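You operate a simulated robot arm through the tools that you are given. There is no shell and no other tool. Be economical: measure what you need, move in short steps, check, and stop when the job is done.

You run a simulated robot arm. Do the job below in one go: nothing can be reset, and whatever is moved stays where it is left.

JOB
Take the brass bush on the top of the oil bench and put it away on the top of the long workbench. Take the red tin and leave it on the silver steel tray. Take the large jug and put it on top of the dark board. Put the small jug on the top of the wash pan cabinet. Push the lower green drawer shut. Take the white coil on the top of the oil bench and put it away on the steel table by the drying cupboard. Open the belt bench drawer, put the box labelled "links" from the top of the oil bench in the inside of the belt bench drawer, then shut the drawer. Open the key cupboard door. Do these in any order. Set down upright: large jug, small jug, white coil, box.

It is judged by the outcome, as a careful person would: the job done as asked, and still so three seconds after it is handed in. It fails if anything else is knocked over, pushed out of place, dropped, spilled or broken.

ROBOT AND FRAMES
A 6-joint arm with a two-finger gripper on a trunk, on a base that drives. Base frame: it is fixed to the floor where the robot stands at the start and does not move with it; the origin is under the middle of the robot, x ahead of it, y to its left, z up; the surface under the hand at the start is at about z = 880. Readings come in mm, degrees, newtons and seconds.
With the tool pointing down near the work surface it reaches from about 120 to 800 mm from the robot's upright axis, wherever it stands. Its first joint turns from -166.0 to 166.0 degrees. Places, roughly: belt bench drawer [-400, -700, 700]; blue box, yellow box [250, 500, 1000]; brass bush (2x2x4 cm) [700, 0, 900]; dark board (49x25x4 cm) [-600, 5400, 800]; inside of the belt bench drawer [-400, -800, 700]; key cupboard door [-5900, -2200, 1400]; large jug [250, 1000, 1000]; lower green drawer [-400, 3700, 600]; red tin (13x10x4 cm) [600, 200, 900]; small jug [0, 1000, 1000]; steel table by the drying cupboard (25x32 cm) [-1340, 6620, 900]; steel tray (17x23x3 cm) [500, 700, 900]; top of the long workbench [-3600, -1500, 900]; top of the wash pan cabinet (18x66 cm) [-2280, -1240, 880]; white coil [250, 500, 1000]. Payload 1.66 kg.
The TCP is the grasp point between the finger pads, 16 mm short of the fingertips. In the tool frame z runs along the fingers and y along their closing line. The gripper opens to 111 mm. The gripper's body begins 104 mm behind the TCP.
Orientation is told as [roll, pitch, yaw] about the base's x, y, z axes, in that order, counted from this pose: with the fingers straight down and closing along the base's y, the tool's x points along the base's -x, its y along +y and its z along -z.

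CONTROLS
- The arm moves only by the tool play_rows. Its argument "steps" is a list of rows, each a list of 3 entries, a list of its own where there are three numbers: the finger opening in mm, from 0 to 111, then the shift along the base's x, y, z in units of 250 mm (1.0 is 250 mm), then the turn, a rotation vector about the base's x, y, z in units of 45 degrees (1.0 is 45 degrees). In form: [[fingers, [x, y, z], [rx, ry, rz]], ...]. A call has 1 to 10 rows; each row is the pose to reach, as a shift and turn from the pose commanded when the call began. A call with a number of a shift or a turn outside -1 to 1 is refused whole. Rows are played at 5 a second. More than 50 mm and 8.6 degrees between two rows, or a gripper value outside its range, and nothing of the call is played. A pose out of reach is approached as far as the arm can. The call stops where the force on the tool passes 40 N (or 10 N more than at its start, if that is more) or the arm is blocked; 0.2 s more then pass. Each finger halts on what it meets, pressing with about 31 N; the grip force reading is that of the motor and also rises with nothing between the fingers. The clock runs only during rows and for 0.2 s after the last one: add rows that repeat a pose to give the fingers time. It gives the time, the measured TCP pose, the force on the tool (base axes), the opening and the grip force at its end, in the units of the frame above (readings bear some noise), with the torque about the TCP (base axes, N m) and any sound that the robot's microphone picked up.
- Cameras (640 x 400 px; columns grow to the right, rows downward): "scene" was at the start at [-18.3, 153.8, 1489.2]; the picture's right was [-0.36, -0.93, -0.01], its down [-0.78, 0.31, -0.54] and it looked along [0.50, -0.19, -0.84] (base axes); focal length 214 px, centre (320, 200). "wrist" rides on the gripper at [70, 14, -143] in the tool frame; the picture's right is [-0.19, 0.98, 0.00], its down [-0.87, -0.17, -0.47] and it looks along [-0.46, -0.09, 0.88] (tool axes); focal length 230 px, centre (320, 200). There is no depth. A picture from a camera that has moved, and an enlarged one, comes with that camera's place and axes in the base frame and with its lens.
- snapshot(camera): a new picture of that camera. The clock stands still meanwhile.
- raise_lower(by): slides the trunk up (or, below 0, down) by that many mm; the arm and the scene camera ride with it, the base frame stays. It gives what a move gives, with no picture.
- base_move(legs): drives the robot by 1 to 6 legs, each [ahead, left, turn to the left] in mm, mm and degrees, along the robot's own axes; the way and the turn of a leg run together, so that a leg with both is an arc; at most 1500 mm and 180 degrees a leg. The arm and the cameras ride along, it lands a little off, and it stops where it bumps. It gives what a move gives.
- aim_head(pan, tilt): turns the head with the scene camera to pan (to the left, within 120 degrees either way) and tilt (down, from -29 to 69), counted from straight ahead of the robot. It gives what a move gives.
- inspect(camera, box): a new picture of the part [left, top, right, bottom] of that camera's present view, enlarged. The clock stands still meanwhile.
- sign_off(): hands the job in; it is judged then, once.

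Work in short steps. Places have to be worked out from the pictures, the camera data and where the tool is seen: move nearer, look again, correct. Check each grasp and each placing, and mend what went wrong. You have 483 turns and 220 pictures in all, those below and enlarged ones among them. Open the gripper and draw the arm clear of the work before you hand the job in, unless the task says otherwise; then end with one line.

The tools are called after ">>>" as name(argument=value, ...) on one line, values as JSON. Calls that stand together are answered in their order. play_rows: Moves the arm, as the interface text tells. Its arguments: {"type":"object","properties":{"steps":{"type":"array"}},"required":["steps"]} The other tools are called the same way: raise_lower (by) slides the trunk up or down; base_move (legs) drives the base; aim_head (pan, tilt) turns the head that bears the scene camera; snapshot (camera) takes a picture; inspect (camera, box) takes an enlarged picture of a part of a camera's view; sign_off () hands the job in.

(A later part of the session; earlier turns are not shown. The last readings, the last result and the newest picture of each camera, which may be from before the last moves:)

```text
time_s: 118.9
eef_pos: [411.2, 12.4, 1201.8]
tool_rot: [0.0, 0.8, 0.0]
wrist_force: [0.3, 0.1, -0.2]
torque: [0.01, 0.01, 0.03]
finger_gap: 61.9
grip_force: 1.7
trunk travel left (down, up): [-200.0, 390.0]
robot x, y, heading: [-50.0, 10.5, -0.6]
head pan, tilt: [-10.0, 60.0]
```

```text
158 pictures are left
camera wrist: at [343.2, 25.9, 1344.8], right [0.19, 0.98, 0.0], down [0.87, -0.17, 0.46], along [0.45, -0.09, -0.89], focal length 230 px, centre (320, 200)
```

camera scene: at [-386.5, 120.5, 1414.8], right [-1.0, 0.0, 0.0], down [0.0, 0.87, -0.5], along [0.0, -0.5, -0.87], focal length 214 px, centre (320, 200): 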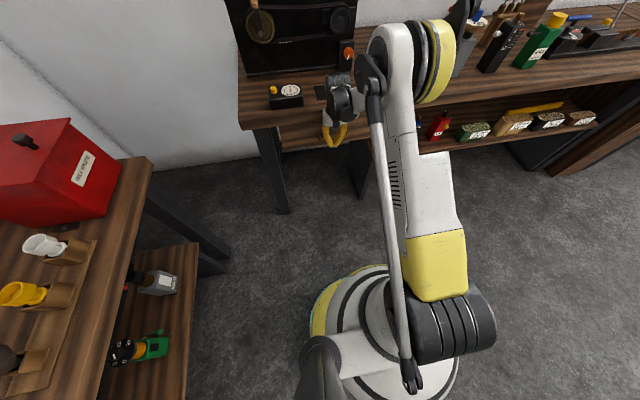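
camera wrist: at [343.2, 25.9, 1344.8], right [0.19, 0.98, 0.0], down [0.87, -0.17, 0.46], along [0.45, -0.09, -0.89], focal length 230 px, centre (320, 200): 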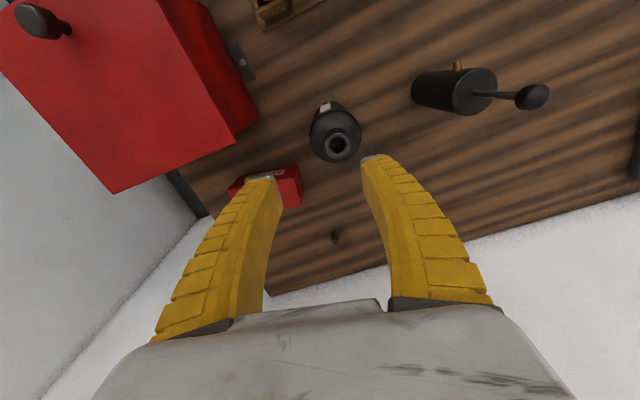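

Bush at ≈(670,-3). I extend over it at height.

>>> play_rows(steps=[[60, [0.18, -0.01, 0], [0, 0, 0]], [60, [0.36, -0.02, 0], [0, 0, 0]], [60, [0.54, -0.04, 0], [0, 0, 0]], [60, [0.72, -0.05, 0], [0, 0, 0]], [60, [0.9, -0.06, 0], [0, 0, 0]], [60, [0.96, -0.06, -0.14], [0, 0, 0]], [60, [0.96, -0.06, -0.32], [0, 0, 0]], [60, [0.96, -0.06, -0.5], [0, 0, 0]]])

>>> snapshot(camera="wrist")

```text
time_s: 120.7
eef_pos: [650.6, -2.7, 1076.6]
tool_rot: [0.0, 0.7, 0.0]
wrist_force: [0.5, -0.3, -0.6]
torque: [-0.01, 0.01, -0.01]
finger_gap: 62.1
grip_force: 1.3
trunk travel left (down, up): [-200.0, 390.0]
robot x, y, heading: [-50.6, 17.5, -0.2]
head pan, tilt: [-10.0, 60.0]
```

```text
157 pictures are left
camera wrist: at [582.0, 10.7, 1220.3], right [0.19, 0.98, 0.0], down [0.87, -0.17, 0.46], along [0.45, -0.09, -0.89], focal length 230 px, centre (320, 200)
```

wrist: 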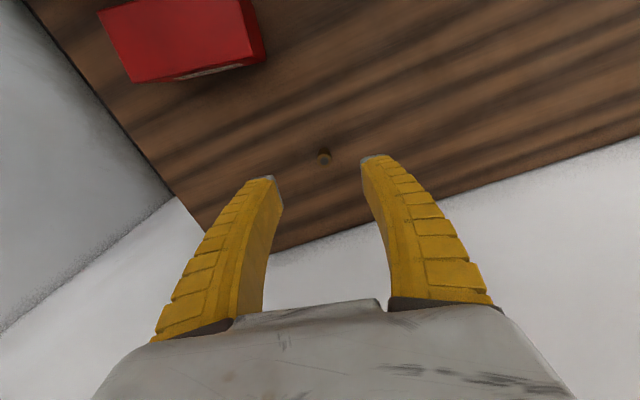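

Bush top at ≈(669,-1). Correct and lower to ~965.

>>> play_rows(steps=[[60, [0.07, 0.006, -0.15], [0, 0, 0]], [50, [0.072, 0.006, -0.3], [0, 0, 0]], [50, [0.072, 0.006, -0.45], [0, 0, 0]]])

>>> snapshot(camera="wrist")

```text
time_s: 121.5
eef_pos: [670.8, -2.2, 963.4]
tool_rot: [0.0, 0.6, 0.1]
wrist_force: [-0.2, 0.5, 0.1]
torque: [-0.02, 0.01, -0.02]
finger_gap: 52.4
grip_force: 1.1
trunk travel left (down, up): [-200.0, 390.0]
robot x, y, heading: [-51.6, 9.8, -0.5]
head pan, tilt: [-10.0, 60.0]
```

```text
156 pictures are left
camera wrist: at [601.8, 12.0, 1106.3], right [0.19, 0.98, 0.0], down [0.87, -0.17, 0.46], along [0.45, -0.09, -0.89], focal length 230 px, centre (320, 200)
```

wrist: 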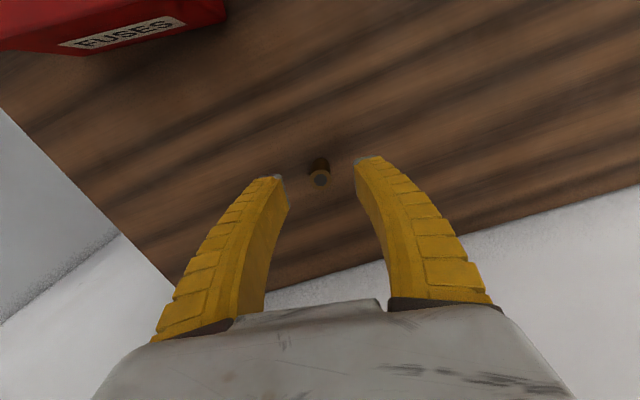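

Bush at (675,-4). Lower and grasp.

>>> play_rows(steps=[[50, [0.018, -0.008, -0.12], [0, 0, 0]], [50, [0.018, -0.008, -0.24], [0, 0, 0]], [30, [0.018, -0.008, -0.24], [0, 0, 0]], [12, [0.018, -0.008, -0.24], [0, 0, 0]], [10, [0.018, -0.008, -0.24], [0, 0, 0]], [10, [0.018, -0.008, -0.24], [0, 0, 0]]])

>>> snapshot(camera="wrist")

```text
time_s: 122.9
eef_pos: [675.4, -2.6, 903.8]
tool_rot: [0.0, 0.6, 0.0]
wrist_force: [2.6, -0.2, 6.1]
torque: [0.03, -0.1, -0.01]
finger_gap: 14.2
grip_force: 30.8
trunk travel left (down, up): [-200.0, 390.0]
robot x, y, heading: [-48.6, 12.9, -0.3]
head pan, tilt: [-10.0, 60.0]
```

```text
155 pictures are left
camera wrist: at [606.3, 10.9, 1047.4], right [0.19, 0.98, 0.0], down [0.87, -0.17, 0.46], along [0.45, -0.09, -0.89], focal length 230 px, centre (320, 200)
```

wrist: 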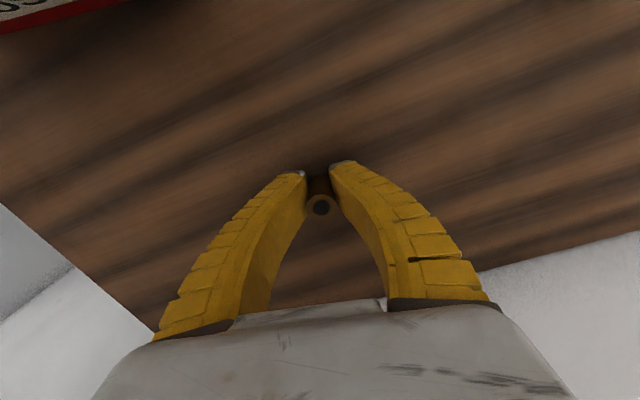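

Bush gripped. Lift straight up.

>>> play_rows(steps=[[10, [0, 0, 0.19], [0, 0, 0]], [10, [0, 0, 0.38], [0, 0, 0]], [10, [0, 0, 0.57], [0, 0, 0]], [10, [0, 0, 0.76], [0, 0, 0]], [10, [0, 0, 0.95], [0, 0, 0]]])

>>> play_rows(steps=[[10, [0, 0, 0.2], [0, 0, 0]], [10, [-0.18, 0.02, 0.28], [0, 0, 0]], [10, [-0.36, 0.04, 0.28], [0, 0, 0]], [10, [-0.54, 0.06, 0.28], [0, 0, 0]], [10, [-0.72, 0.08, 0.28], [0, 0, 0]], [10, [-0.9, 0.1, 0.28], [0, 0, 0]], [10, [-1.0, 0.12, 0.28], [0, 0, 0]]])

>>> snapshot(camera="wrist")

```text
time_s: 124.1
eef_pos: [673.3, -2.6, 1142.9]
tool_rot: [0.0, 0.7, 0.0]
wrist_force: [0.2, -0.1, -1.3]
torque: [-0.02, 0.13, 0.02]
finger_gap: 11.7
grip_force: 31.1
trunk travel left (down, up): [-200.0, 390.0]
robot x, y, heading: [-49.9, 11.8, -0.4]
head pan, tilt: [-10.0, 60.0]
```

```text
time_s: 125.7
eef_pos: [424.8, 25.3, 1209.5]
tool_rot: [0.0, 0.6, 0.0]
wrist_force: [-0.3, -0.4, -0.8]
torque: [0.0, -0.02, 0.0]
finger_gap: 12.2
grip_force: 30.7
trunk travel left (down, up): [-200.0, 390.0]
robot x, y, heading: [-50.5, 9.6, -0.3]
head pan, tilt: [-10.0, 60.0]
```

```text
154 pictures are left
camera wrist: at [354.7, 38.9, 1353.6], right [0.19, 0.98, 0.0], down [0.87, -0.17, 0.46], along [0.45, -0.09, -0.89], focal length 230 px, centre (320, 200)
```

wrist: 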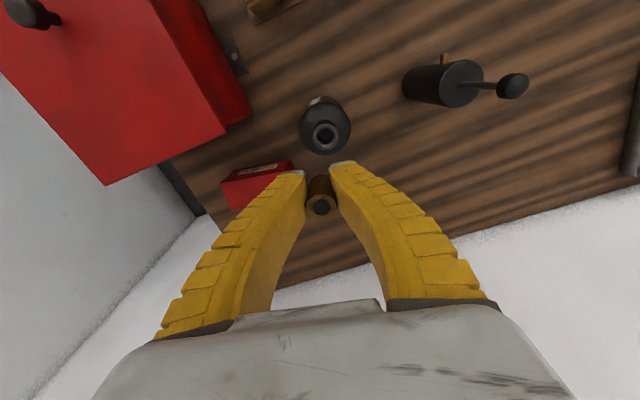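

Bush still held. I back away from the oil bench, turn to face the belt bench wall and look along the way west.

>>> base_move(legs=[[-430, 0, 0], [0, 0, -79.2], [-150, 0, 0]])

>>> aim_head(pan=-70, tilt=25)

>>> snapshot(camera="scene")

```text
time_s: 132.7
eef_pos: [-406.1, -301.0, 1209.9]
tool_rot: [0.0, 0.8, -79.3]
wrist_force: [-0.1, 0.9, -0.3]
torque: [-0.07, 0.0, 0.0]
finger_gap: 12.0
grip_force: 31.3
trunk travel left (down, up): [-200.0, 390.0]
robot x, y, heading: [-507.1, 162.8, -79.8]
head pan, tilt: [-10.0, 60.0]
```

```text
time_s: 134.0
eef_pos: [-406.3, -302.0, 1209.0]
tool_rot: [0.0, 0.9, -79.2]
wrist_force: [1.2, 0.3, -0.2]
torque: [-0.01, -0.03, 0.02]
finger_gap: 11.8
grip_force: 30.6
trunk travel left (down, up): [-200.0, 390.0]
robot x, y, heading: [-505.6, 160.7, -79.8]
head pan, tilt: [-70.0, 25.0]
```

```text
153 pictures are left
camera scene: at [-402.1, 168.9, 1636.7], right [-0.51, 0.86, 0.0], down [0.37, 0.21, -0.91], along [-0.78, -0.46, -0.42], focal length 214 px, centre (320, 200)
```

scene: 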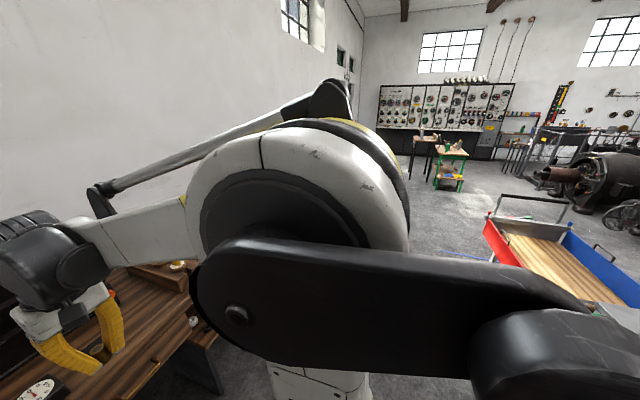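

The corridor to the west along the bench seems clear (trolley is further off). Strafe right 1200 mm.

>>> base_move(legs=[[0, -1200, 0]])

>>> aim_head(pan=-40, tilt=25)

>>> snapshot(camera="scene")

```text
time_s: 139.9
eef_pos: [-1552.4, -518.3, 1209.6]
tool_rot: [0.0, 0.8, -78.4]
wrist_force: [0.2, -0.3, 0.3]
torque: [0.03, -0.02, -0.02]
finger_gap: 11.8
grip_force: 31.0
trunk travel left (down, up): [-200.0, 390.0]
robot x, y, heading: [-1656.1, -55.5, -79.0]
head pan, tilt: [-70.0, 25.0]
```

```text
time_s: 140.9
eef_pos: [-1551.5, -518.6, 1210.5]
tool_rot: [0.0, 0.8, -78.4]
wrist_force: [-0.4, -0.4, -0.2]
torque: [-0.01, 0.04, -0.02]
finger_gap: 12.0
grip_force: 31.0
trunk travel left (down, up): [-200.0, 390.0]
robot x, y, heading: [-1661.1, -58.3, -79.2]
head pan, tilt: [-40.0, 25.0]
```

```text
152 pictures are left
camera scene: at [-1521.5, -80.6, 1636.7], right [-0.88, 0.48, 0.0], down [0.2, 0.37, -0.91], along [-0.44, -0.79, -0.42], focal length 214 px, centre (320, 200)
```

scene: 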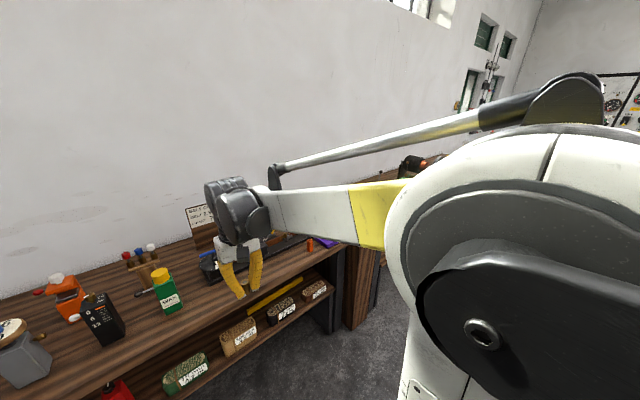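

The arm hides the west side. I turn right to face west so the camera can look ahead.

>>> base_move(legs=[[0, 0, -90.5]])

>>> aim_head(pan=10, tilt=25)

>>> snapshot(camera="scene")

```text
time_s: 145.2
eef_pos: [-2126.1, -146.6, 1209.6]
tool_rot: [0.0, 0.7, -170.5]
wrist_force: [-0.7, 0.9, -0.1]
torque: [-0.02, 0.0, 0.02]
finger_gap: 11.9
grip_force: 30.6
trunk travel left (down, up): [-200.0, 390.0]
robot x, y, heading: [-1656.8, -56.2, -171.0]
head pan, tilt: [-40.0, 25.0]
```

```text
time_s: 146.4
eef_pos: [-2127.3, -146.4, 1209.7]
tool_rot: [0.0, 0.9, -170.6]
wrist_force: [0.1, -1.2, -0.3]
torque: [0.01, 0.0, 0.04]
finger_gap: 12.1
grip_force: 30.5
trunk travel left (down, up): [-200.0, 390.0]
robot x, y, heading: [-1662.1, -55.8, -170.9]
head pan, tilt: [10.0, 25.0]
```

```text
151 pictures are left
camera scene: at [-1696.9, -270.7, 1636.7], right [-0.33, 0.95, 0.0], down [0.4, 0.14, -0.91], along [-0.86, -0.3, -0.42], focal length 214 px, centre (320, 200)
```

scene: 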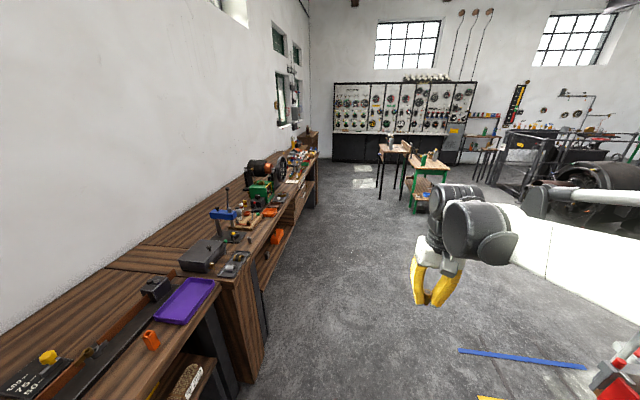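

Excellent view of the wall benches. I zoom on the section around the cabinet and the long workbench.

>>> inspect(camera="scene", box=[160, 120, 340, 240])

>>> inspect(camera="scene", box=[90, 200, 330, 400])

```text
3.33 times, centred on (250, 180) of scene
camera zoom: at [-1696.9, -270.7, 1636.7], right [-0.33, 0.95, 0.0], down [0.4, 0.14, -0.91], along [-0.86, -0.3, -0.42], focal length 715 px, centre (553, 267)
```

zoom: 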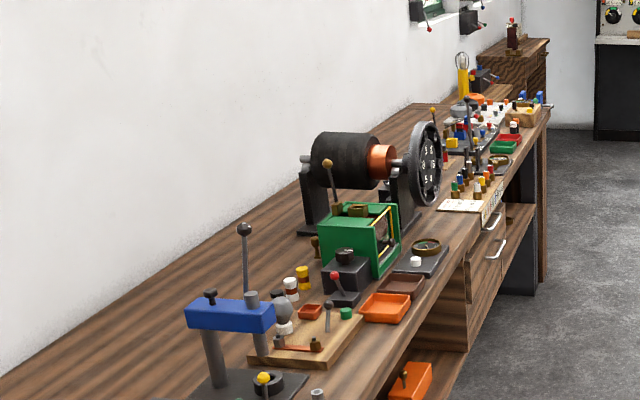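

```text
2.00 times, centred on (210, 300) of scene
camera zoom: at [-1696.9, -270.7, 1636.7], right [-0.33, 0.95, 0.0], down [0.4, 0.14, -0.91], along [-0.86, -0.3, -0.42], focal length 429 px, centre (540, 0)
```

zoom: 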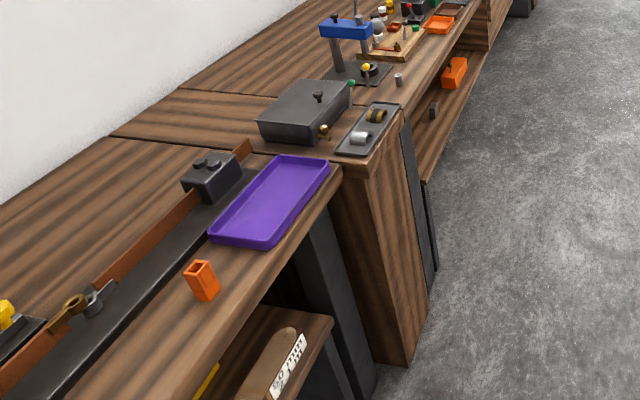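

The cabinet (with the grey pan on it) lies between the belt bench and the long workbench; the latter has free space left of the blue press, ≈(-2510,-1390). I drive there and face it.

>>> base_move(legs=[[1060, 0, 1.4], [0, 0, 90]])

>>> aim_head(pan=-5, tilt=35)

>>> snapshot(camera="scene")

```text
time_s: 155.6
eef_pos: [-2593.7, -699.3, 1210.0]
tool_rot: [0.1, 0.9, -79.0]
wrist_force: [-0.3, -0.1, -0.7]
torque: [-0.01, 0.0, 0.01]
finger_gap: 12.1
grip_force: 31.2
trunk travel left (down, up): [-200.0, 390.0]
robot x, y, heading: [-2697.5, -235.4, -79.5]
head pan, tilt: [10.0, 25.0]
```

```text
time_s: 156.4
eef_pos: [-2592.8, -699.9, 1209.5]
tool_rot: [0.0, 0.8, -79.0]
wrist_force: [-0.1, -0.1, -0.8]
torque: [0.01, -0.01, 0.02]
finger_gap: 12.1
grip_force: 31.1
trunk travel left (down, up): [-200.0, 390.0]
robot x, y, heading: [-2696.7, -238.8, -79.2]
head pan, tilt: [-5.0, 35.0]
```

```text
148 pictures are left
camera scene: at [-2505.2, -269.0, 1621.0], right [-1.0, -0.1, 0.0], down [-0.06, 0.57, -0.82], along [0.08, -0.82, -0.57], focal length 214 px, centre (320, 200)
```

scene: 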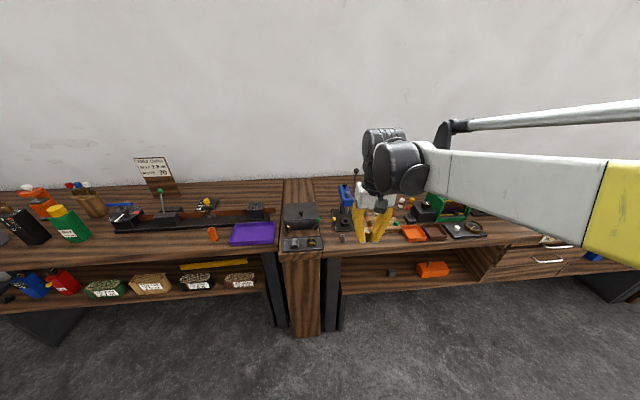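

Zoom on the cabinet and bench start.

>>> inspect(camera="scene", box=[260, 160, 420, 260])

```text
4.00 times, centred on (340, 210) of scene
camera zoom: at [-2505.2, -269.0, 1621.0], right [-1.0, -0.1, 0.0], down [-0.06, 0.57, -0.82], along [0.08, -0.82, -0.57], focal length 858 px, centre (240, 160)
```

zoom: 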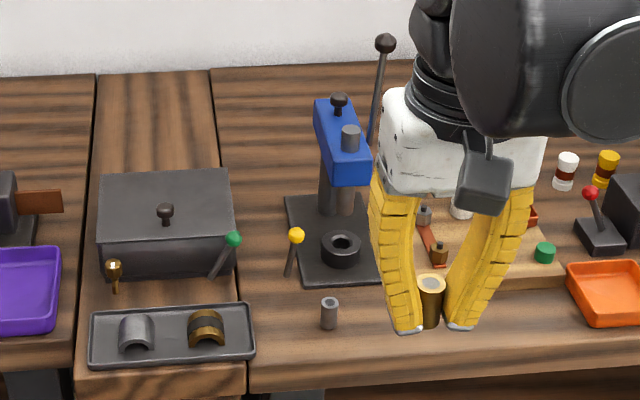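

Free spot chosen: S≈(-2425,-1400) on the long bench, between the cabinet seam and well behind the press. I drive up.

>>> base_move(legs=[[465, 55, 0]])

>>> play_rows(steps=[[10, [0.02, -0.16, 0], [0, 0, 0]], [10, [0.04, -0.32, 0], [0, 0, 0]], [10, [0.06, -0.5, 0], [0, 0, 0]]])

>>> snapshot(camera="wrist")

>>> snapshot(camera="scene")

```text
time_s: 159.2
eef_pos: [-2456.7, -1139.1, 1209.8]
tool_rot: [0.0, 0.8, -79.0]
wrist_force: [0.2, -1.0, -0.4]
torque: [0.02, 0.01, -0.01]
finger_gap: 11.8
grip_force: 31.4
trunk travel left (down, up): [-200.0, 390.0]
robot x, y, heading: [-2559.0, -674.9, -79.4]
head pan, tilt: [-5.0, 35.0]
```

```text
time_s: 159.9
eef_pos: [-2444.2, -1269.1, 1210.0]
tool_rot: [0.0, 0.8, -78.9]
wrist_force: [0.2, -0.3, 0.0]
torque: [-0.01, 0.02, 0.0]
finger_gap: 11.8
grip_force: 31.1
trunk travel left (down, up): [-200.0, 390.0]
robot x, y, heading: [-2560.8, -673.6, -79.4]
head pan, tilt: [-5.0, 35.0]
```

```text
146 pictures are left
camera wrist: at [-2444.3, -1200.3, 1353.8], right [1.0, 0.0, 0.0], down [0.0, -0.89, 0.46], along [0.0, -0.46, -0.89], focal length 230 px, centre (320, 200)
```

wrist: 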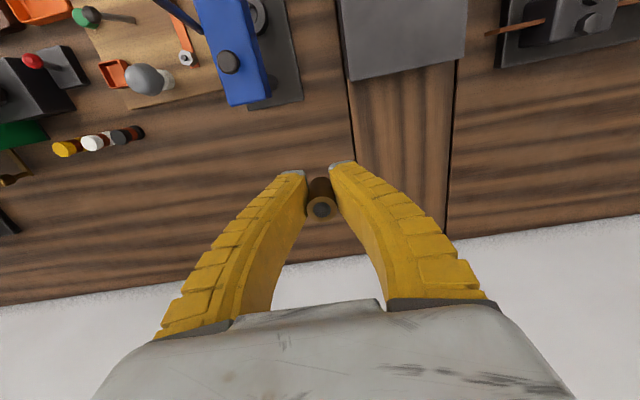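

```text
145 pictures are left
camera scene: at [-2367.6, -710.2, 1620.8], right [-1.0, -0.1, 0.0], down [-0.06, 0.57, -0.82], along [0.08, -0.81, -0.57], focal length 214 px, centre (320, 200)
```

scene: 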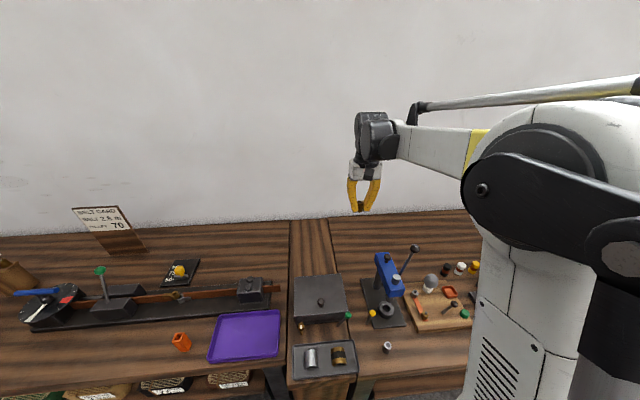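

The spot is clear. I move over (-2440,-1370) and descend.

>>> play_rows(steps=[[10, [0.008, -0.2, 0], [0, 0, 0]], [10, [0.016, -0.4, 0], [0, 0, 0]], [10, [0.016, -0.4, -0.19], [0, 0, 0]], [10, [0.016, -0.4, -0.38], [0, 0, 0]], [10, [0.016, -0.4, -0.57], [0, 0, 0]], [10, [0.016, -0.4, -0.76], [0, 0, 0]], [10, [0.016, -0.4, -0.95], [0, 0, 0]]])

>>> snapshot(camera="wrist")

```text
time_s: 161.6
eef_pos: [-2436.4, -1365.2, 971.1]
tool_rot: [0.0, 0.8, -79.0]
wrist_force: [0.1, -0.9, -0.8]
torque: [0.01, 0.0, -0.01]
finger_gap: 12.0
grip_force: 30.8
trunk travel left (down, up): [-200.0, 390.0]
robot x, y, heading: [-2560.5, -676.4, -79.4]
head pan, tilt: [-5.0, 35.0]
```

```text
144 pictures are left
camera wrist: at [-2437.7, -1296.2, 1114.1], right [1.0, 0.0, 0.0], down [0.0, -0.89, 0.46], along [0.0, -0.46, -0.89], focal length 230 px, centre (320, 200)
```

wrist: 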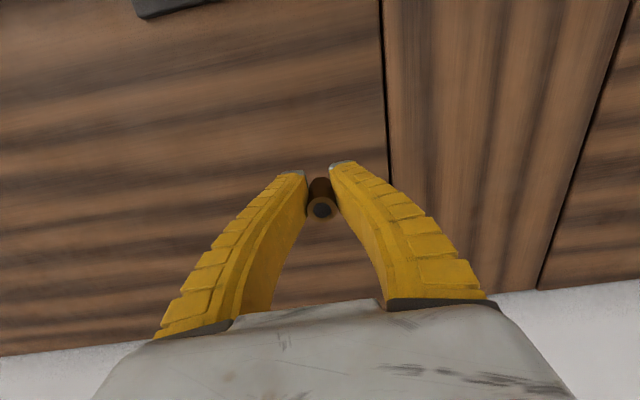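

Lower toward the surface, shifting a little from the seam.

>>> play_rows(steps=[[10, [-0.04, 0, -0.12], [0, 0, 0]], [10, [-0.06, 0, -0.22], [0, 0, 0]], [10, [-0.06, 0, -0.25], [0, 0, 0]], [10, [-0.06, 0, -0.262], [0, 0, 0]]])

```text
time_s: 162.6
eef_pos: [-2451.1, -1364.4, 907.1]
tool_rot: [0.0, 0.8, -79.1]
wrist_force: [0.3, 0.1, -0.7]
torque: [0.03, 0.0, -0.03]
finger_gap: 11.9
grip_force: 31.4
trunk travel left (down, up): [-200.0, 390.0]
robot x, y, heading: [-2560.9, -680.0, -79.5]
head pan, tilt: [-5.0, 35.0]
```

>>> play_rows(steps=[[10, [0, 0, -0.008], [0, 0, 0]], [10, [0, 0, -0.016], [0, 0, 0]]])

>>> play_rows(steps=[[10, [0, 0, -0.008], [0, 0, 0]], [10, [0, 0, -0.014], [0, 0, 0]]])

```text
time_s: 163.2
eef_pos: [-2452.2, -1364.0, 901.9]
tool_rot: [0.0, 0.7, -79.0]
wrist_force: [0.6, -4.3, 8.7]
torque: [-0.21, -0.07, -0.01]
finger_gap: 15.1
grip_force: 31.0
trunk travel left (down, up): [-200.0, 390.0]
robot x, y, heading: [-2559.6, -676.0, -79.6]
head pan, tilt: [-5.0, 35.0]
```

```text
time_s: 163.8
eef_pos: [-2452.7, -1362.6, 900.2]
tool_rot: [0.0, 0.7, -78.9]
wrist_force: [6.1, -4.4, 15.8]
torque: [-0.22, -0.13, 0.04]
finger_gap: 20.8
grip_force: 31.6
trunk travel left (down, up): [-200.0, 390.0]
robot x, y, heading: [-2560.5, -675.3, -79.3]
head pan, tilt: [-5.0, 35.0]
```

Contact; the bush is on the surface. Release gently and rise.

>>> play_rows(steps=[[28, [0, 0, 0], [0, 0, 0]], [40, [0, 0, 0], [0, 0, 0]], [50, [0, 0, 0], [0, 0, 0]], [50, [0, 0, 0.15], [0, 0, 0]], [50, [0, 0, 0.3], [0, 0, 0]], [50, [0, 0, 0.48], [0, 0, 0]], [50, [0, 0, 0.66], [0, 0, 0]]])

>>> snapshot(camera="wrist")

```text
time_s: 165.3
eef_pos: [-2451.5, -1360.4, 1065.6]
tool_rot: [-0.1, 0.7, -79.0]
wrist_force: [-0.3, 0.3, 0.2]
torque: [-0.04, 0.02, 0.01]
finger_gap: 52.1
grip_force: 1.6
trunk travel left (down, up): [-200.0, 390.0]
robot x, y, heading: [-2560.4, -677.2, -79.4]
head pan, tilt: [-5.0, 35.0]
```

```text
143 pictures are left
camera wrist: at [-2452.2, -1291.4, 1209.0], right [1.0, 0.0, 0.0], down [0.0, -0.89, 0.46], along [0.0, -0.46, -0.89], focal length 230 px, centre (320, 200)
```

wrist: 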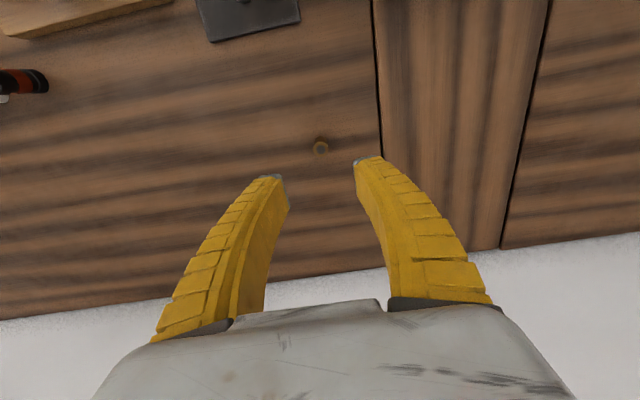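

Bush stands upright. I retract the arm and look west for the key cupboard.

>>> play_rows(steps=[[50, [0, 0, 0.18], [0, 0, 0]], [50, [0, 0, 0.36], [0, 0, 0]], [50, [0, 0, 0.54], [0, 0, 0]], [50, [-0.03, 0.17, 0.58], [0, 0, 0]], [50, [-0.06, 0.34, 0.58], [0, 0, 0]], [50, [-0.09, 0.51, 0.58], [0, 0, 0]], [50, [-0.12, 0.68, 0.58], [0, 0, 0]], [50, [-0.15, 0.85, 0.58], [0, 0, 0]], [50, [-0.18, 1.0, 0.58], [0, 0, 0]]])

>>> base_move(legs=[[-450, 0, 0], [0, 0, -90]])

>>> aim_head(pan=0, tilt=15)

>>> snapshot(camera="scene")

```text
time_s: 167.3
eef_pos: [-2496.8, -1112.9, 1212.1]
tool_rot: [0.0, 0.8, -79.0]
wrist_force: [0.5, 0.4, 0.0]
torque: [-0.03, 0.02, 0.01]
finger_gap: 52.0
grip_force: 1.8
trunk travel left (down, up): [-200.0, 390.0]
robot x, y, heading: [-2559.7, -676.4, -79.4]
head pan, tilt: [-5.0, 35.0]
```

```text
time_s: 173.8
eef_pos: [-3082.4, -310.5, 1211.6]
tool_rot: [-0.1, 0.8, -167.4]
wrist_force: [-0.5, 0.6, 0.4]
torque: [0.03, -0.03, -0.02]
finger_gap: 52.2
grip_force: 1.3
trunk travel left (down, up): [-200.0, 390.0]
robot x, y, heading: [-2645.5, -235.7, -167.7]
head pan, tilt: [-5.0, 35.0]
```

```text
time_s: 174.7
eef_pos: [-3082.2, -311.1, 1211.0]
tool_rot: [0.0, 0.8, -167.3]
wrist_force: [0.6, -0.7, 0.5]
torque: [0.0, 0.03, -0.04]
finger_gap: 52.1
grip_force: 1.8
trunk travel left (down, up): [-200.0, 390.0]
robot x, y, heading: [-2646.6, -233.4, -168.0]
head pan, tilt: [0.0, 15.0]
```

```text
142 pictures are left
camera scene: at [-2675.9, -436.1, 1652.9], right [-0.21, 0.98, 0.0], down [0.25, 0.05, -0.97], along [-0.94, -0.2, -0.26], focal length 214 px, centre (320, 200)
```

scene: 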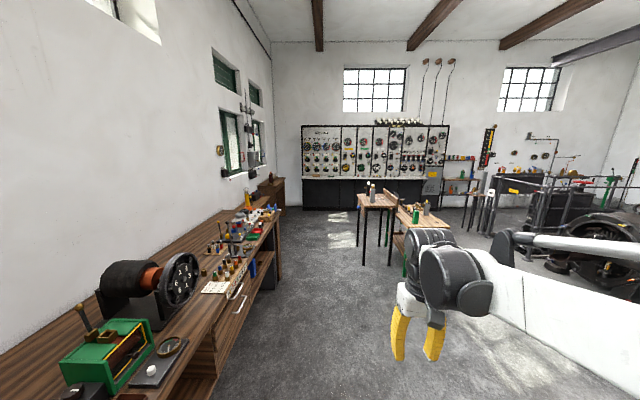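

The cupboard should be near pixel (255,155). Zoom.

>>> inspect(camera="scene", box=[200, 80, 320, 220])

```text
2.86 times, centred on (260, 150) of scene
camera zoom: at [-2675.9, -436.1, 1652.9], right [-0.21, 0.98, 0.0], down [0.25, 0.05, -0.97], along [-0.94, -0.2, -0.26], focal length 613 px, centre (491, 343)
```

zoom: 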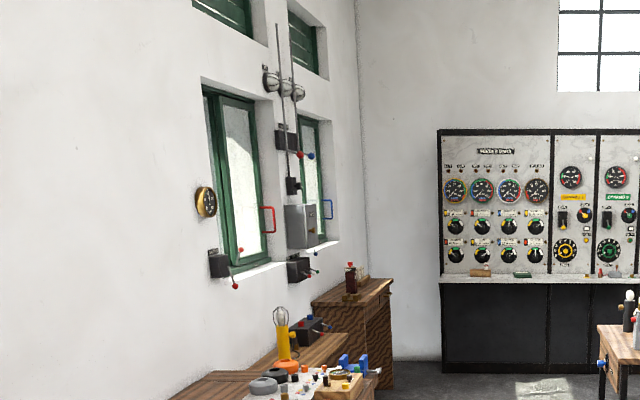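

The grey box between the two windows looks like the cupboard. I drive about 1.9 m on along the bench.

>>> base_move(legs=[[1400, 0, -1.5], [500, 0, 0]])

>>> aim_head(pan=30, tilt=15)

>>> snapshot(camera="scene")

```text
time_s: 184.1
eef_pos: [-4934.3, -645.8, 1210.3]
tool_rot: [0.0, 0.8, -169.7]
wrist_force: [0.1, 0.3, -0.1]
torque: [0.01, -0.01, -0.03]
finger_gap: 52.2
grip_force: 1.4
trunk travel left (down, up): [-200.0, 390.0]
robot x, y, heading: [-4494.9, -590.1, -170.1]
head pan, tilt: [0.0, 15.0]
```

```text
time_s: 185.1
eef_pos: [-4934.4, -648.2, 1211.2]
tool_rot: [-0.1, 0.8, -169.7]
wrist_force: [-0.3, -0.5, 0.6]
torque: [-0.01, 0.0, 0.01]
finger_gap: 52.2
grip_force: 1.6
trunk travel left (down, up): [-200.0, 390.0]
robot x, y, heading: [-4493.1, -587.0, -170.2]
head pan, tilt: [30.0, 15.0]
```

```text
140 pictures are left
camera scene: at [-4512.7, -833.1, 1653.0], right [-0.64, 0.77, 0.0], down [0.2, 0.17, -0.97], along [-0.74, -0.62, -0.26], focal length 214 px, centre (320, 200)
```

scene: 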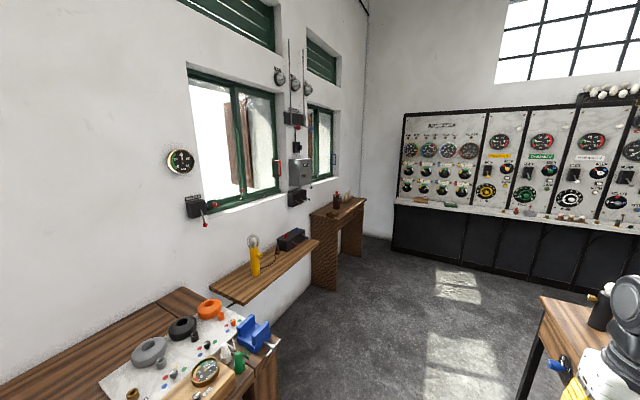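

Cupboard at ≈(-5862,-2190,1394), above a narrow wall shelf. I drive round the bench end and face it.

>>> base_move(legs=[[950, 0, 0], [0, 0, 90], [400, 0, 0], [0, -550, 0]])

>>> aim_head(pan=-10, tilt=15)

>>> snapshot(camera="scene")

```text
time_s: 198.8
eef_pos: [-5832.6, -1700.7, 1211.3]
tool_rot: [0.0, 0.8, -78.0]
wrist_force: [0.1, -0.4, 0.0]
torque: [0.02, -0.04, 0.03]
finger_gap: 52.5
grip_force: 1.6
trunk travel left (down, up): [-200.0, 390.0]
robot x, y, heading: [-5905.0, -1262.2, -78.8]
head pan, tilt: [30.0, 15.0]
```

```text
time_s: 199.9
eef_pos: [-5833.1, -1698.8, 1212.0]
tool_rot: [-0.1, 0.8, -77.9]
wrist_force: [0.2, 0.5, 0.0]
torque: [0.0, 0.02, 0.04]
finger_gap: 52.1
grip_force: 1.8
trunk travel left (down, up): [-200.0, 390.0]
robot x, y, heading: [-5902.4, -1260.0, -78.5]
head pan, tilt: [-10.0, 15.0]
```

```text
139 pictures are left
camera scene: at [-5718.3, -1297.4, 1653.0], right [-1.0, -0.03, 0.0], down [-0.01, 0.26, -0.97], along [0.03, -0.97, -0.26], focal length 214 px, centre (320, 200)
```

scene: 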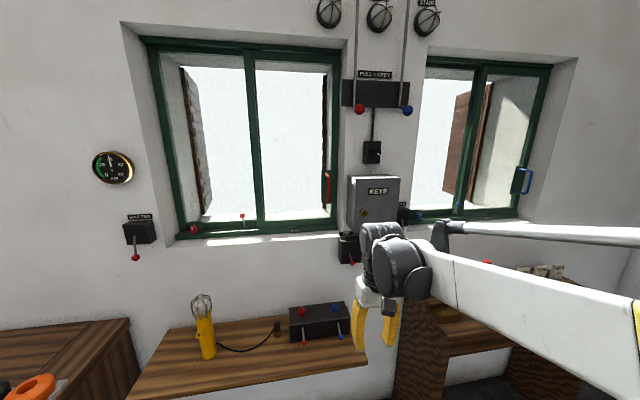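

The "KEYS" cupboard is clear with a brass knob. Zoom.

>>> inspect(camera="scene", box=[330, 160, 430, 240])

```text
5.00 times, centred on (380, 200) of scene
camera zoom: at [-5718.3, -1297.4, 1653.0], right [-1.0, -0.03, 0.0], down [-0.01, 0.26, -0.97], along [0.03, -0.97, -0.26], focal length 1072 px, centre (20, 200)
```

zoom: 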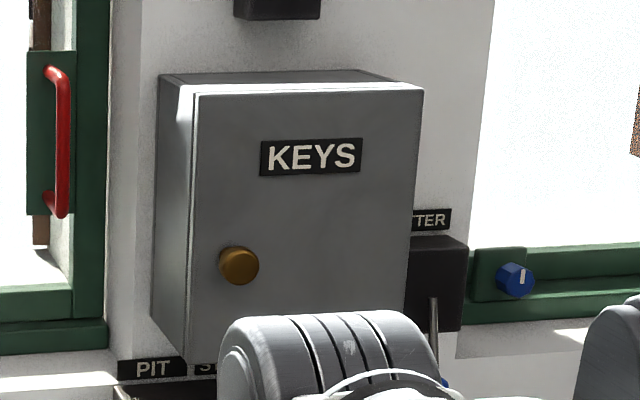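

Knob at about (-5869,-2130,1376), hinge on the right. I tilt the hand to horizontal, raised to knob height, 200 mm short.

>>> play_rows(steps=[[60, [0, 0.02, 0.12], [-0.164, -0.03, 0]], [60, [0, 0.04, 0.24], [-0.328, -0.06, 0]], [60, [0, 0.06, 0.36], [-0.492, -0.09, 0]], [60, [0, 0.06, 0.48], [-0.656, -0.121, 0]], [60, [0, 0.06, 0.6], [-0.82, -0.151, 0]], [60, [0, 0.06, 0.68], [-0.983, -0.182, 0]]])

>>> play_rows(steps=[[60, [-0.05, -0.1, 0], [-0.164, -0.03, 0]], [60, [-0.1, -0.2, 0], [-0.328, -0.06, 0]], [60, [-0.15, -0.3, 0], [-0.492, -0.09, 0]], [60, [-0.2, -0.4, 0], [-0.656, -0.121, 0]], [60, [-0.25, -0.5, 0], [-0.82, -0.151, 0]], [60, [-0.29, -0.64, 0], [-0.983, -0.182, 0]]])

>>> snapshot(camera="wrist")

>>> snapshot(camera="scene")

```text
time_s: 201.3
eef_pos: [-5832.8, -1683.9, 1382.5]
tool_rot: [-1.6, -44.4, -77.5]
wrist_force: [0.8, 0.3, 0.2]
torque: [0.01, 0.03, 0.02]
finger_gap: 61.6
grip_force: 0.6
trunk travel left (down, up): [-200.0, 390.0]
robot x, y, heading: [-5905.6, -1259.9, -78.7]
head pan, tilt: [-10.0, 15.0]
```

```text
time_s: 202.7
eef_pos: [-5907.2, -1845.5, 1380.1]
tool_rot: [-60.3, -88.3, -19.3]
wrist_force: [-0.8, -0.3, 0.3]
torque: [0.0, 0.0, -0.01]
finger_gap: 62.3
grip_force: 1.1
trunk travel left (down, up): [-200.0, 390.0]
robot x, y, heading: [-5906.8, -1263.6, -78.4]
head pan, tilt: [-10.0, 15.0]
```

```text
137 pictures are left
camera wrist: at [-5921.8, -1701.8, 1312.7], right [0.97, 0.18, 0.16], down [-0.23, 0.43, 0.88], along [0.08, -0.89, 0.45], focal length 230 px, centre (320, 200)
```

wrist: 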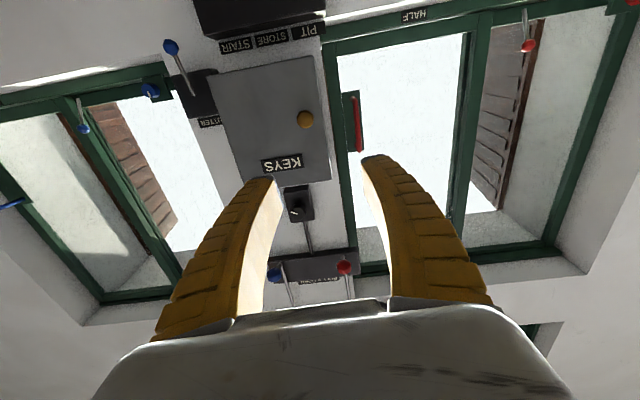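

```text
136 pictures are left
camera scene: at [-5718.8, -1299.4, 1652.9], right [-1.0, -0.03, 0.0], down [-0.01, 0.26, -0.97], along [0.03, -0.97, -0.26], focal length 214 px, centre (320, 200)
```

scene: 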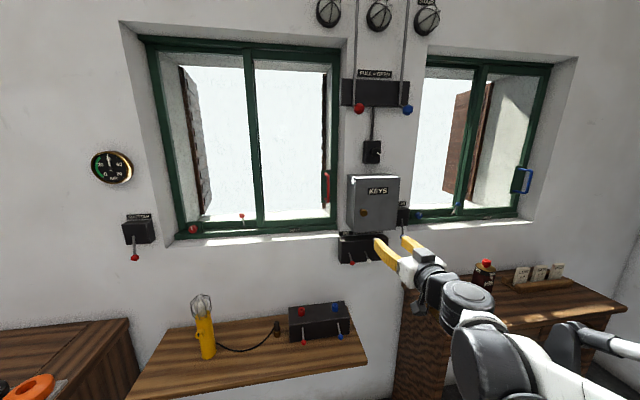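

Knob triangulated at ≈(-5878,-2177,1366). I advance to ~90 mm short and re-check.

>>> play_rows(steps=[[60, [0.02, -0.18, -0.01], [0, 0, 0]], [60, [0.04, -0.36, -0.02], [0, 0, 0]], [60, [0.06, -0.54, -0.03], [0, 0, 0]], [60, [0.07, -0.72, -0.04], [0, 0, 0]], [60, [0.08, -0.9, -0.05], [0, 0, 0]]])

>>> snapshot(camera="wrist")

>>> inspect(camera="scene", box=[330, 160, 430, 260])

```text
time_s: 203.9
eef_pos: [-5885.5, -2070.6, 1368.3]
tool_rot: [-59.8, -88.3, -19.8]
wrist_force: [-0.5, 0.3, -0.3]
torque: [-0.04, 0.02, 0.0]
finger_gap: 62.1
grip_force: 1.8
trunk travel left (down, up): [-200.0, 390.0]
robot x, y, heading: [-5905.2, -1261.5, -78.5]
head pan, tilt: [-10.0, 15.0]
```

```text
135 pictures are left
camera wrist: at [-5901.0, -1927.2, 1300.8], right [0.97, 0.18, 0.16], down [-0.23, 0.42, 0.88], along [0.08, -0.89, 0.45], focal length 230 px, centre (320, 200)
```

wrist: 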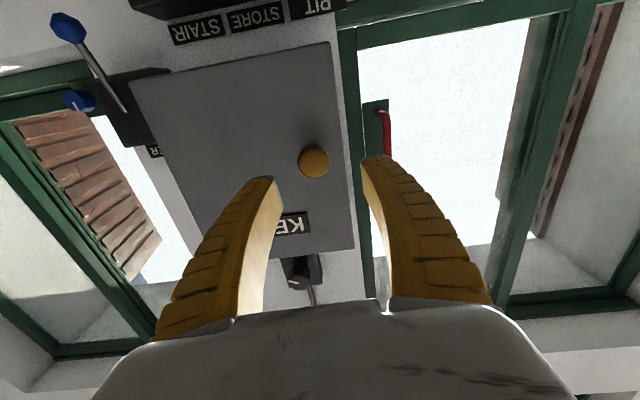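

```text
4.00 times, centred on (380, 210) of scene
camera zoom: at [-5718.4, -1298.8, 1652.8], right [-1.0, -0.03, 0.0], down [-0.01, 0.26, -0.97], along [0.03, -0.97, -0.26], focal length 858 px, centre (80, 160)
```

zoom: 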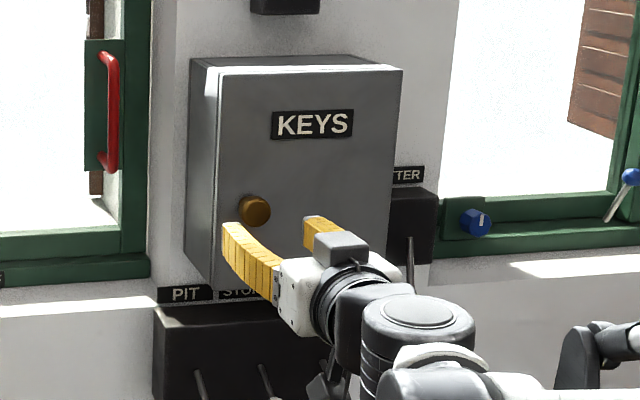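

Knob now fixed at (-5882,-2138,1366). I advance to it and close.

>>> play_rows(steps=[[62, [0.008, -0.1, -0.004], [0, 0, 0]], [62, [0.014, -0.2, -0.006], [0, 0, 0]], [62, [0.018, -0.26, -0.008], [0, 0, 0]]])

>>> snapshot(camera="wrist")

```text
time_s: 204.7
eef_pos: [-5882.7, -2133.5, 1367.9]
tool_rot: [-60.9, -88.4, -18.7]
wrist_force: [-0.6, -0.3, 0.4]
torque: [0.02, 0.01, 0.04]
finger_gap: 63.8
grip_force: 1.1
trunk travel left (down, up): [-200.0, 390.0]
robot x, y, heading: [-5905.1, -1262.3, -78.3]
head pan, tilt: [-10.0, 15.0]
```

```text
133 pictures are left
camera wrist: at [-5897.8, -1991.5, 1299.3], right [0.97, 0.18, 0.16], down [-0.23, 0.43, 0.88], along [0.08, -0.89, 0.45], focal length 230 px, centre (320, 200)
```

wrist: 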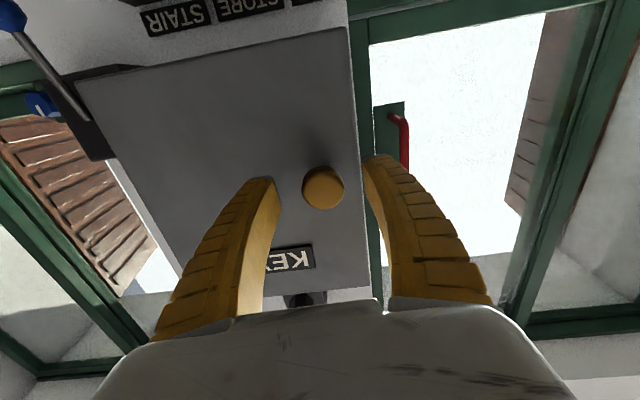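

Knob face is ~15 mm further. Advance and close.

>>> play_rows(steps=[[62, [0.008, -0.06, 0.008], [0, 0, 0]], [62, [0.014, -0.085, 0.008], [0, 0, 0]], [40, [0.014, -0.085, 0.008], [0, 0, 0]], [20, [0.014, -0.085, 0.008], [0, 0, 0]], [10, [0.014, -0.085, 0.008], [0, 0, 0]], [10, [0.014, -0.085, 0.008], [0, 0, 0]]])

>>> snapshot(camera="wrist")

```text
time_s: 206.1
eef_pos: [-5878.4, -2154.4, 1369.1]
tool_rot: [-61.6, -88.3, -17.9]
wrist_force: [-0.2, -5.2, 8.6]
torque: [0.16, 0.05, 0.55]
finger_gap: 17.8
grip_force: 34.1
trunk travel left (down, up): [-200.0, 390.0]
robot x, y, heading: [-5903.8, -1257.4, -78.4]
head pan, tilt: [-10.0, 15.0]
```

```text
132 pictures are left
camera wrist: at [-5893.8, -2011.0, 1301.5], right [0.97, 0.18, 0.16], down [-0.23, 0.43, 0.88], along [0.08, -0.89, 0.45], focal length 230 px, centre (320, 200)
```

wrist: 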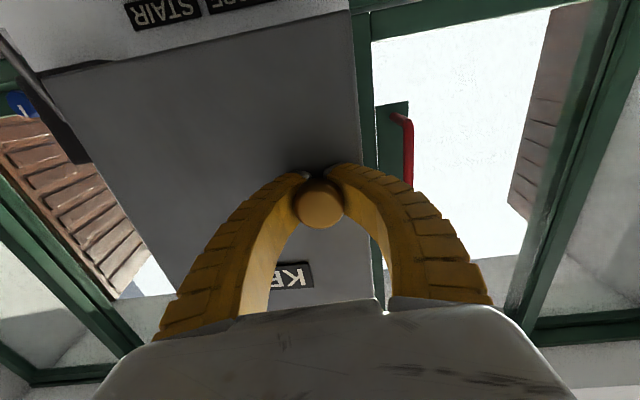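

Fingers closed behind the knob's head. I pull along the door's arc (hinge to the right), rotating the hand with it.

>>> play_rows(steps=[[10, [-0.018, 0.04, 0], [0, 0, 0.089]], [10, [-0.041, 0.08, 0], [0, 0, 0.178]], [10, [-0.066, 0.118, 0], [0, 0, 0.267]], [10, [-0.093, 0.154, 0], [0, 0, 0.356]], [10, [-0.123, 0.188, 0], [0, 0, 0.444]], [10, [-0.154, 0.22, 0], [0, 0, 0.533]]])

>>> snapshot(camera="scene")

```text
time_s: 207.5
eef_pos: [-5912.0, -2098.4, 1369.5]
tool_rot: [-61.6, -88.1, 6.3]
wrist_force: [12.3, 11.1, -9.9]
torque: [-0.29, -0.08, 0.13]
finger_gap: 17.5
grip_force: 33.9
trunk travel left (down, up): [-200.0, 390.0]
robot x, y, heading: [-5902.0, -1257.2, -78.4]
head pan, tilt: [-10.0, 15.0]
```

```text
131 pictures are left
camera scene: at [-5715.9, -1296.2, 1652.5], right [-1.0, -0.03, 0.0], down [-0.01, 0.26, -0.97], along [0.03, -0.97, -0.26], focal length 214 px, centre (320, 200)
```

scene: 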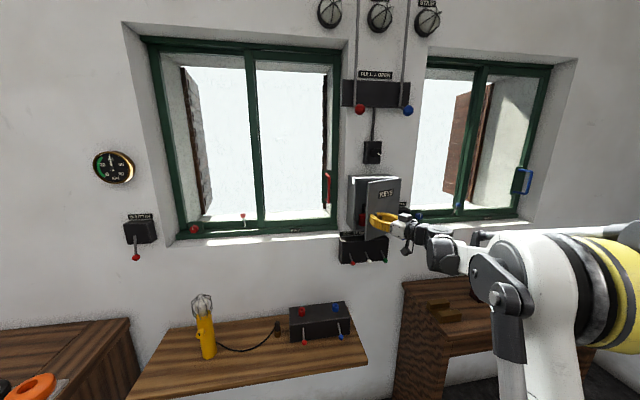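

Door is opening. Continue the arc to about 56°.

>>> play_rows(steps=[[10, [-0.022, 0.031, 0], [0, 0, 0.089]], [10, [-0.05, 0.061, 0], [0, 0, 0.178]], [10, [-0.086, 0.087, 0], [0, 0, 0.267]], [10, [-0.124, 0.112, 0], [0, 0, 0.356]], [10, [-0.164, 0.133, 0], [0, 0, 0.444]], [10, [-0.206, 0.153, 0], [0, 0, 0.533]], [10, [-0.248, 0.168, 0], [0, 0, 0.622]], [10, [-0.291, 0.182, 0], [0, 0, 0.711]]])

>>> inspect(camera="scene", box=[300, 140, 480, 280])

```text
time_s: 209.2
eef_pos: [-5978.3, -2054.5, 1369.5]
tool_rot: [-60.7, -88.2, 34.0]
wrist_force: [3.0, 13.0, -2.0]
torque: [-0.37, -0.71, -0.13]
finger_gap: 17.6
grip_force: 34.4
trunk travel left (down, up): [-200.0, 390.0]
robot x, y, heading: [-5903.8, -1262.4, -78.7]
head pan, tilt: [-10.0, 15.0]
stopped in row 8: the force on the tool passed its limit at 44 N (the readings are from after the stop); the commanded pose is now the measured one
```

```text
2.86 times, centred on (390, 210) of scene
camera zoom: at [-5717.6, -1294.3, 1653.1], right [-1.0, -0.03, 0.0], down [-0.01, 0.26, -0.97], along [0.03, -0.97, -0.26], focal length 613 px, centre (120, 171)
```

zoom: 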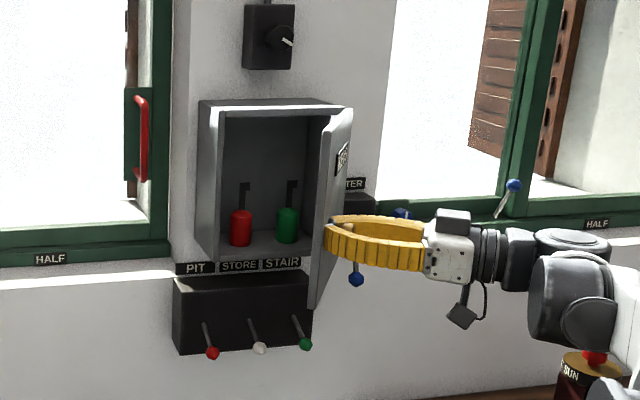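

Door is about 50–55° open; the force says my arc should be slightly further out. I continue with a corrected arc.

>>> play_rows(steps=[[10, [0, 0.028, 0], [0, 0, 0]], [10, [-0.044, 0.042, 0], [0, 0, 0.089]], [10, [-0.09, 0.053, 0], [0, 0, 0.178]], [10, [-0.137, 0.06, 0], [0, 0, 0.267]], [10, [-0.184, 0.064, 0], [0, 0, 0.356]]])

>>> inspect(camera="scene", box=[300, 140, 480, 280])

```text
time_s: 209.7
eef_pos: [-5985.8, -2051.1, 1369.5]
tool_rot: [-68.3, -88.5, 43.7]
wrist_force: [-0.4, -6.0, 5.0]
torque: [-0.08, -0.5, 0.21]
finger_gap: 17.3
grip_force: 33.9
trunk travel left (down, up): [-200.0, 390.0]
robot x, y, heading: [-5902.0, -1259.9, -78.5]
head pan, tilt: [-10.0, 15.0]
stopped in row 2: the force on the tool passed its limit at 43 N (the readings are from after the stop); the commanded pose is now the measured one
```

```text
2.86 times, centred on (390, 210) of scene
camera zoom: at [-5718.0, -1298.9, 1652.7], right [-1.0, -0.03, 0.0], down [-0.01, 0.26, -0.97], along [0.03, -0.97, -0.26], focal length 613 px, centre (120, 171)
```

zoom: 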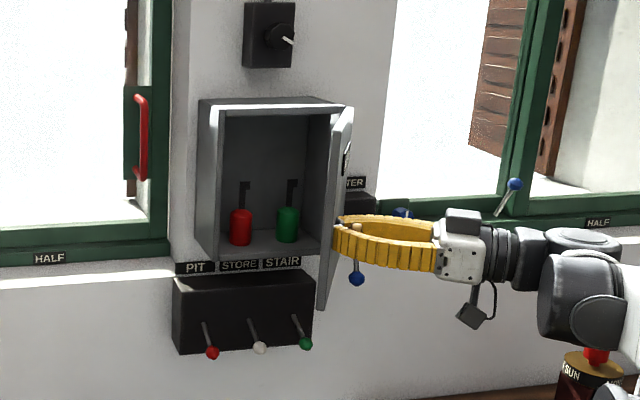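

I release the knob and back off; then I'll push the door further from its inner side.

>>> play_rows(steps=[[30, [0, 0, 0], [0, 0, 0]], [55, [0, 0, 0], [0, 0, 0]], [60, [0, 0, 0], [0, 0, 0]], [60, [-0.13, 0.05, 0], [0, 0, 0]], [60, [-0.28, 0.11, 0], [0, 0, 0]], [60, [-0.42, 0.17, 0], [0, 0, 0]]])

>>> snapshot(camera="wrist")

>>> snapshot(camera="scene")

```text
time_s: 211.1
eef_pos: [-6092.3, -2006.4, 1370.0]
tool_rot: [-67.9, -88.5, 43.6]
wrist_force: [1.0, -0.7, -0.6]
torque: [0.0, -0.03, -0.01]
finger_gap: 62.1
grip_force: 1.5
trunk travel left (down, up): [-200.0, 390.0]
robot x, y, heading: [-5903.1, -1262.1, -78.6]
head pan, tilt: [-10.0, 15.0]
```

```text
128 pictures are left
camera wrist: at [-6219.2, -1935.4, 1301.0], right [0.41, 0.9, 0.16], down [-0.48, 0.06, 0.87], along [0.77, -0.44, 0.46], focal length 230 px, centre (320, 200)
```

wrist: 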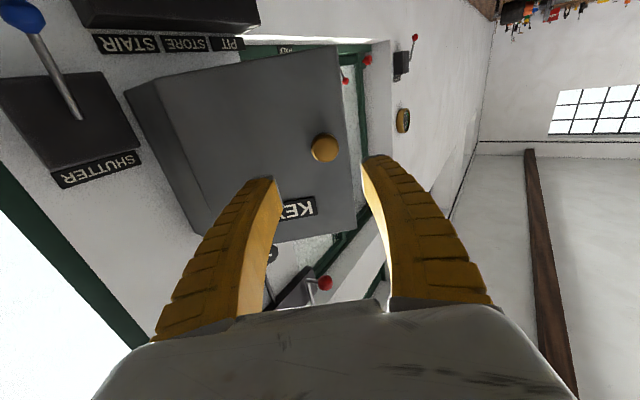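

```text
127 pictures are left
camera scene: at [-5719.1, -1297.6, 1653.0], right [-1.0, -0.03, 0.0], down [-0.01, 0.26, -0.97], along [0.03, -0.97, -0.26], focal length 214 px, centre (320, 200)
```

scene: 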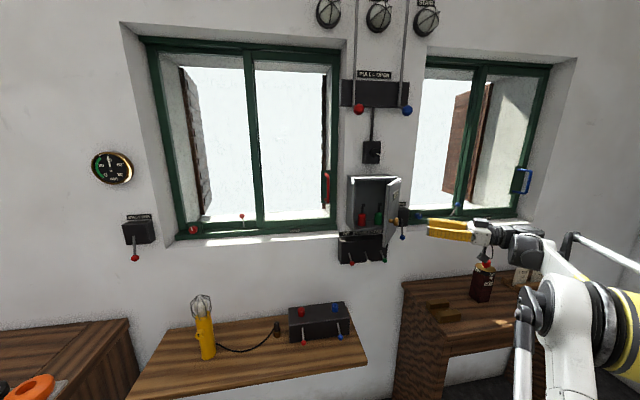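

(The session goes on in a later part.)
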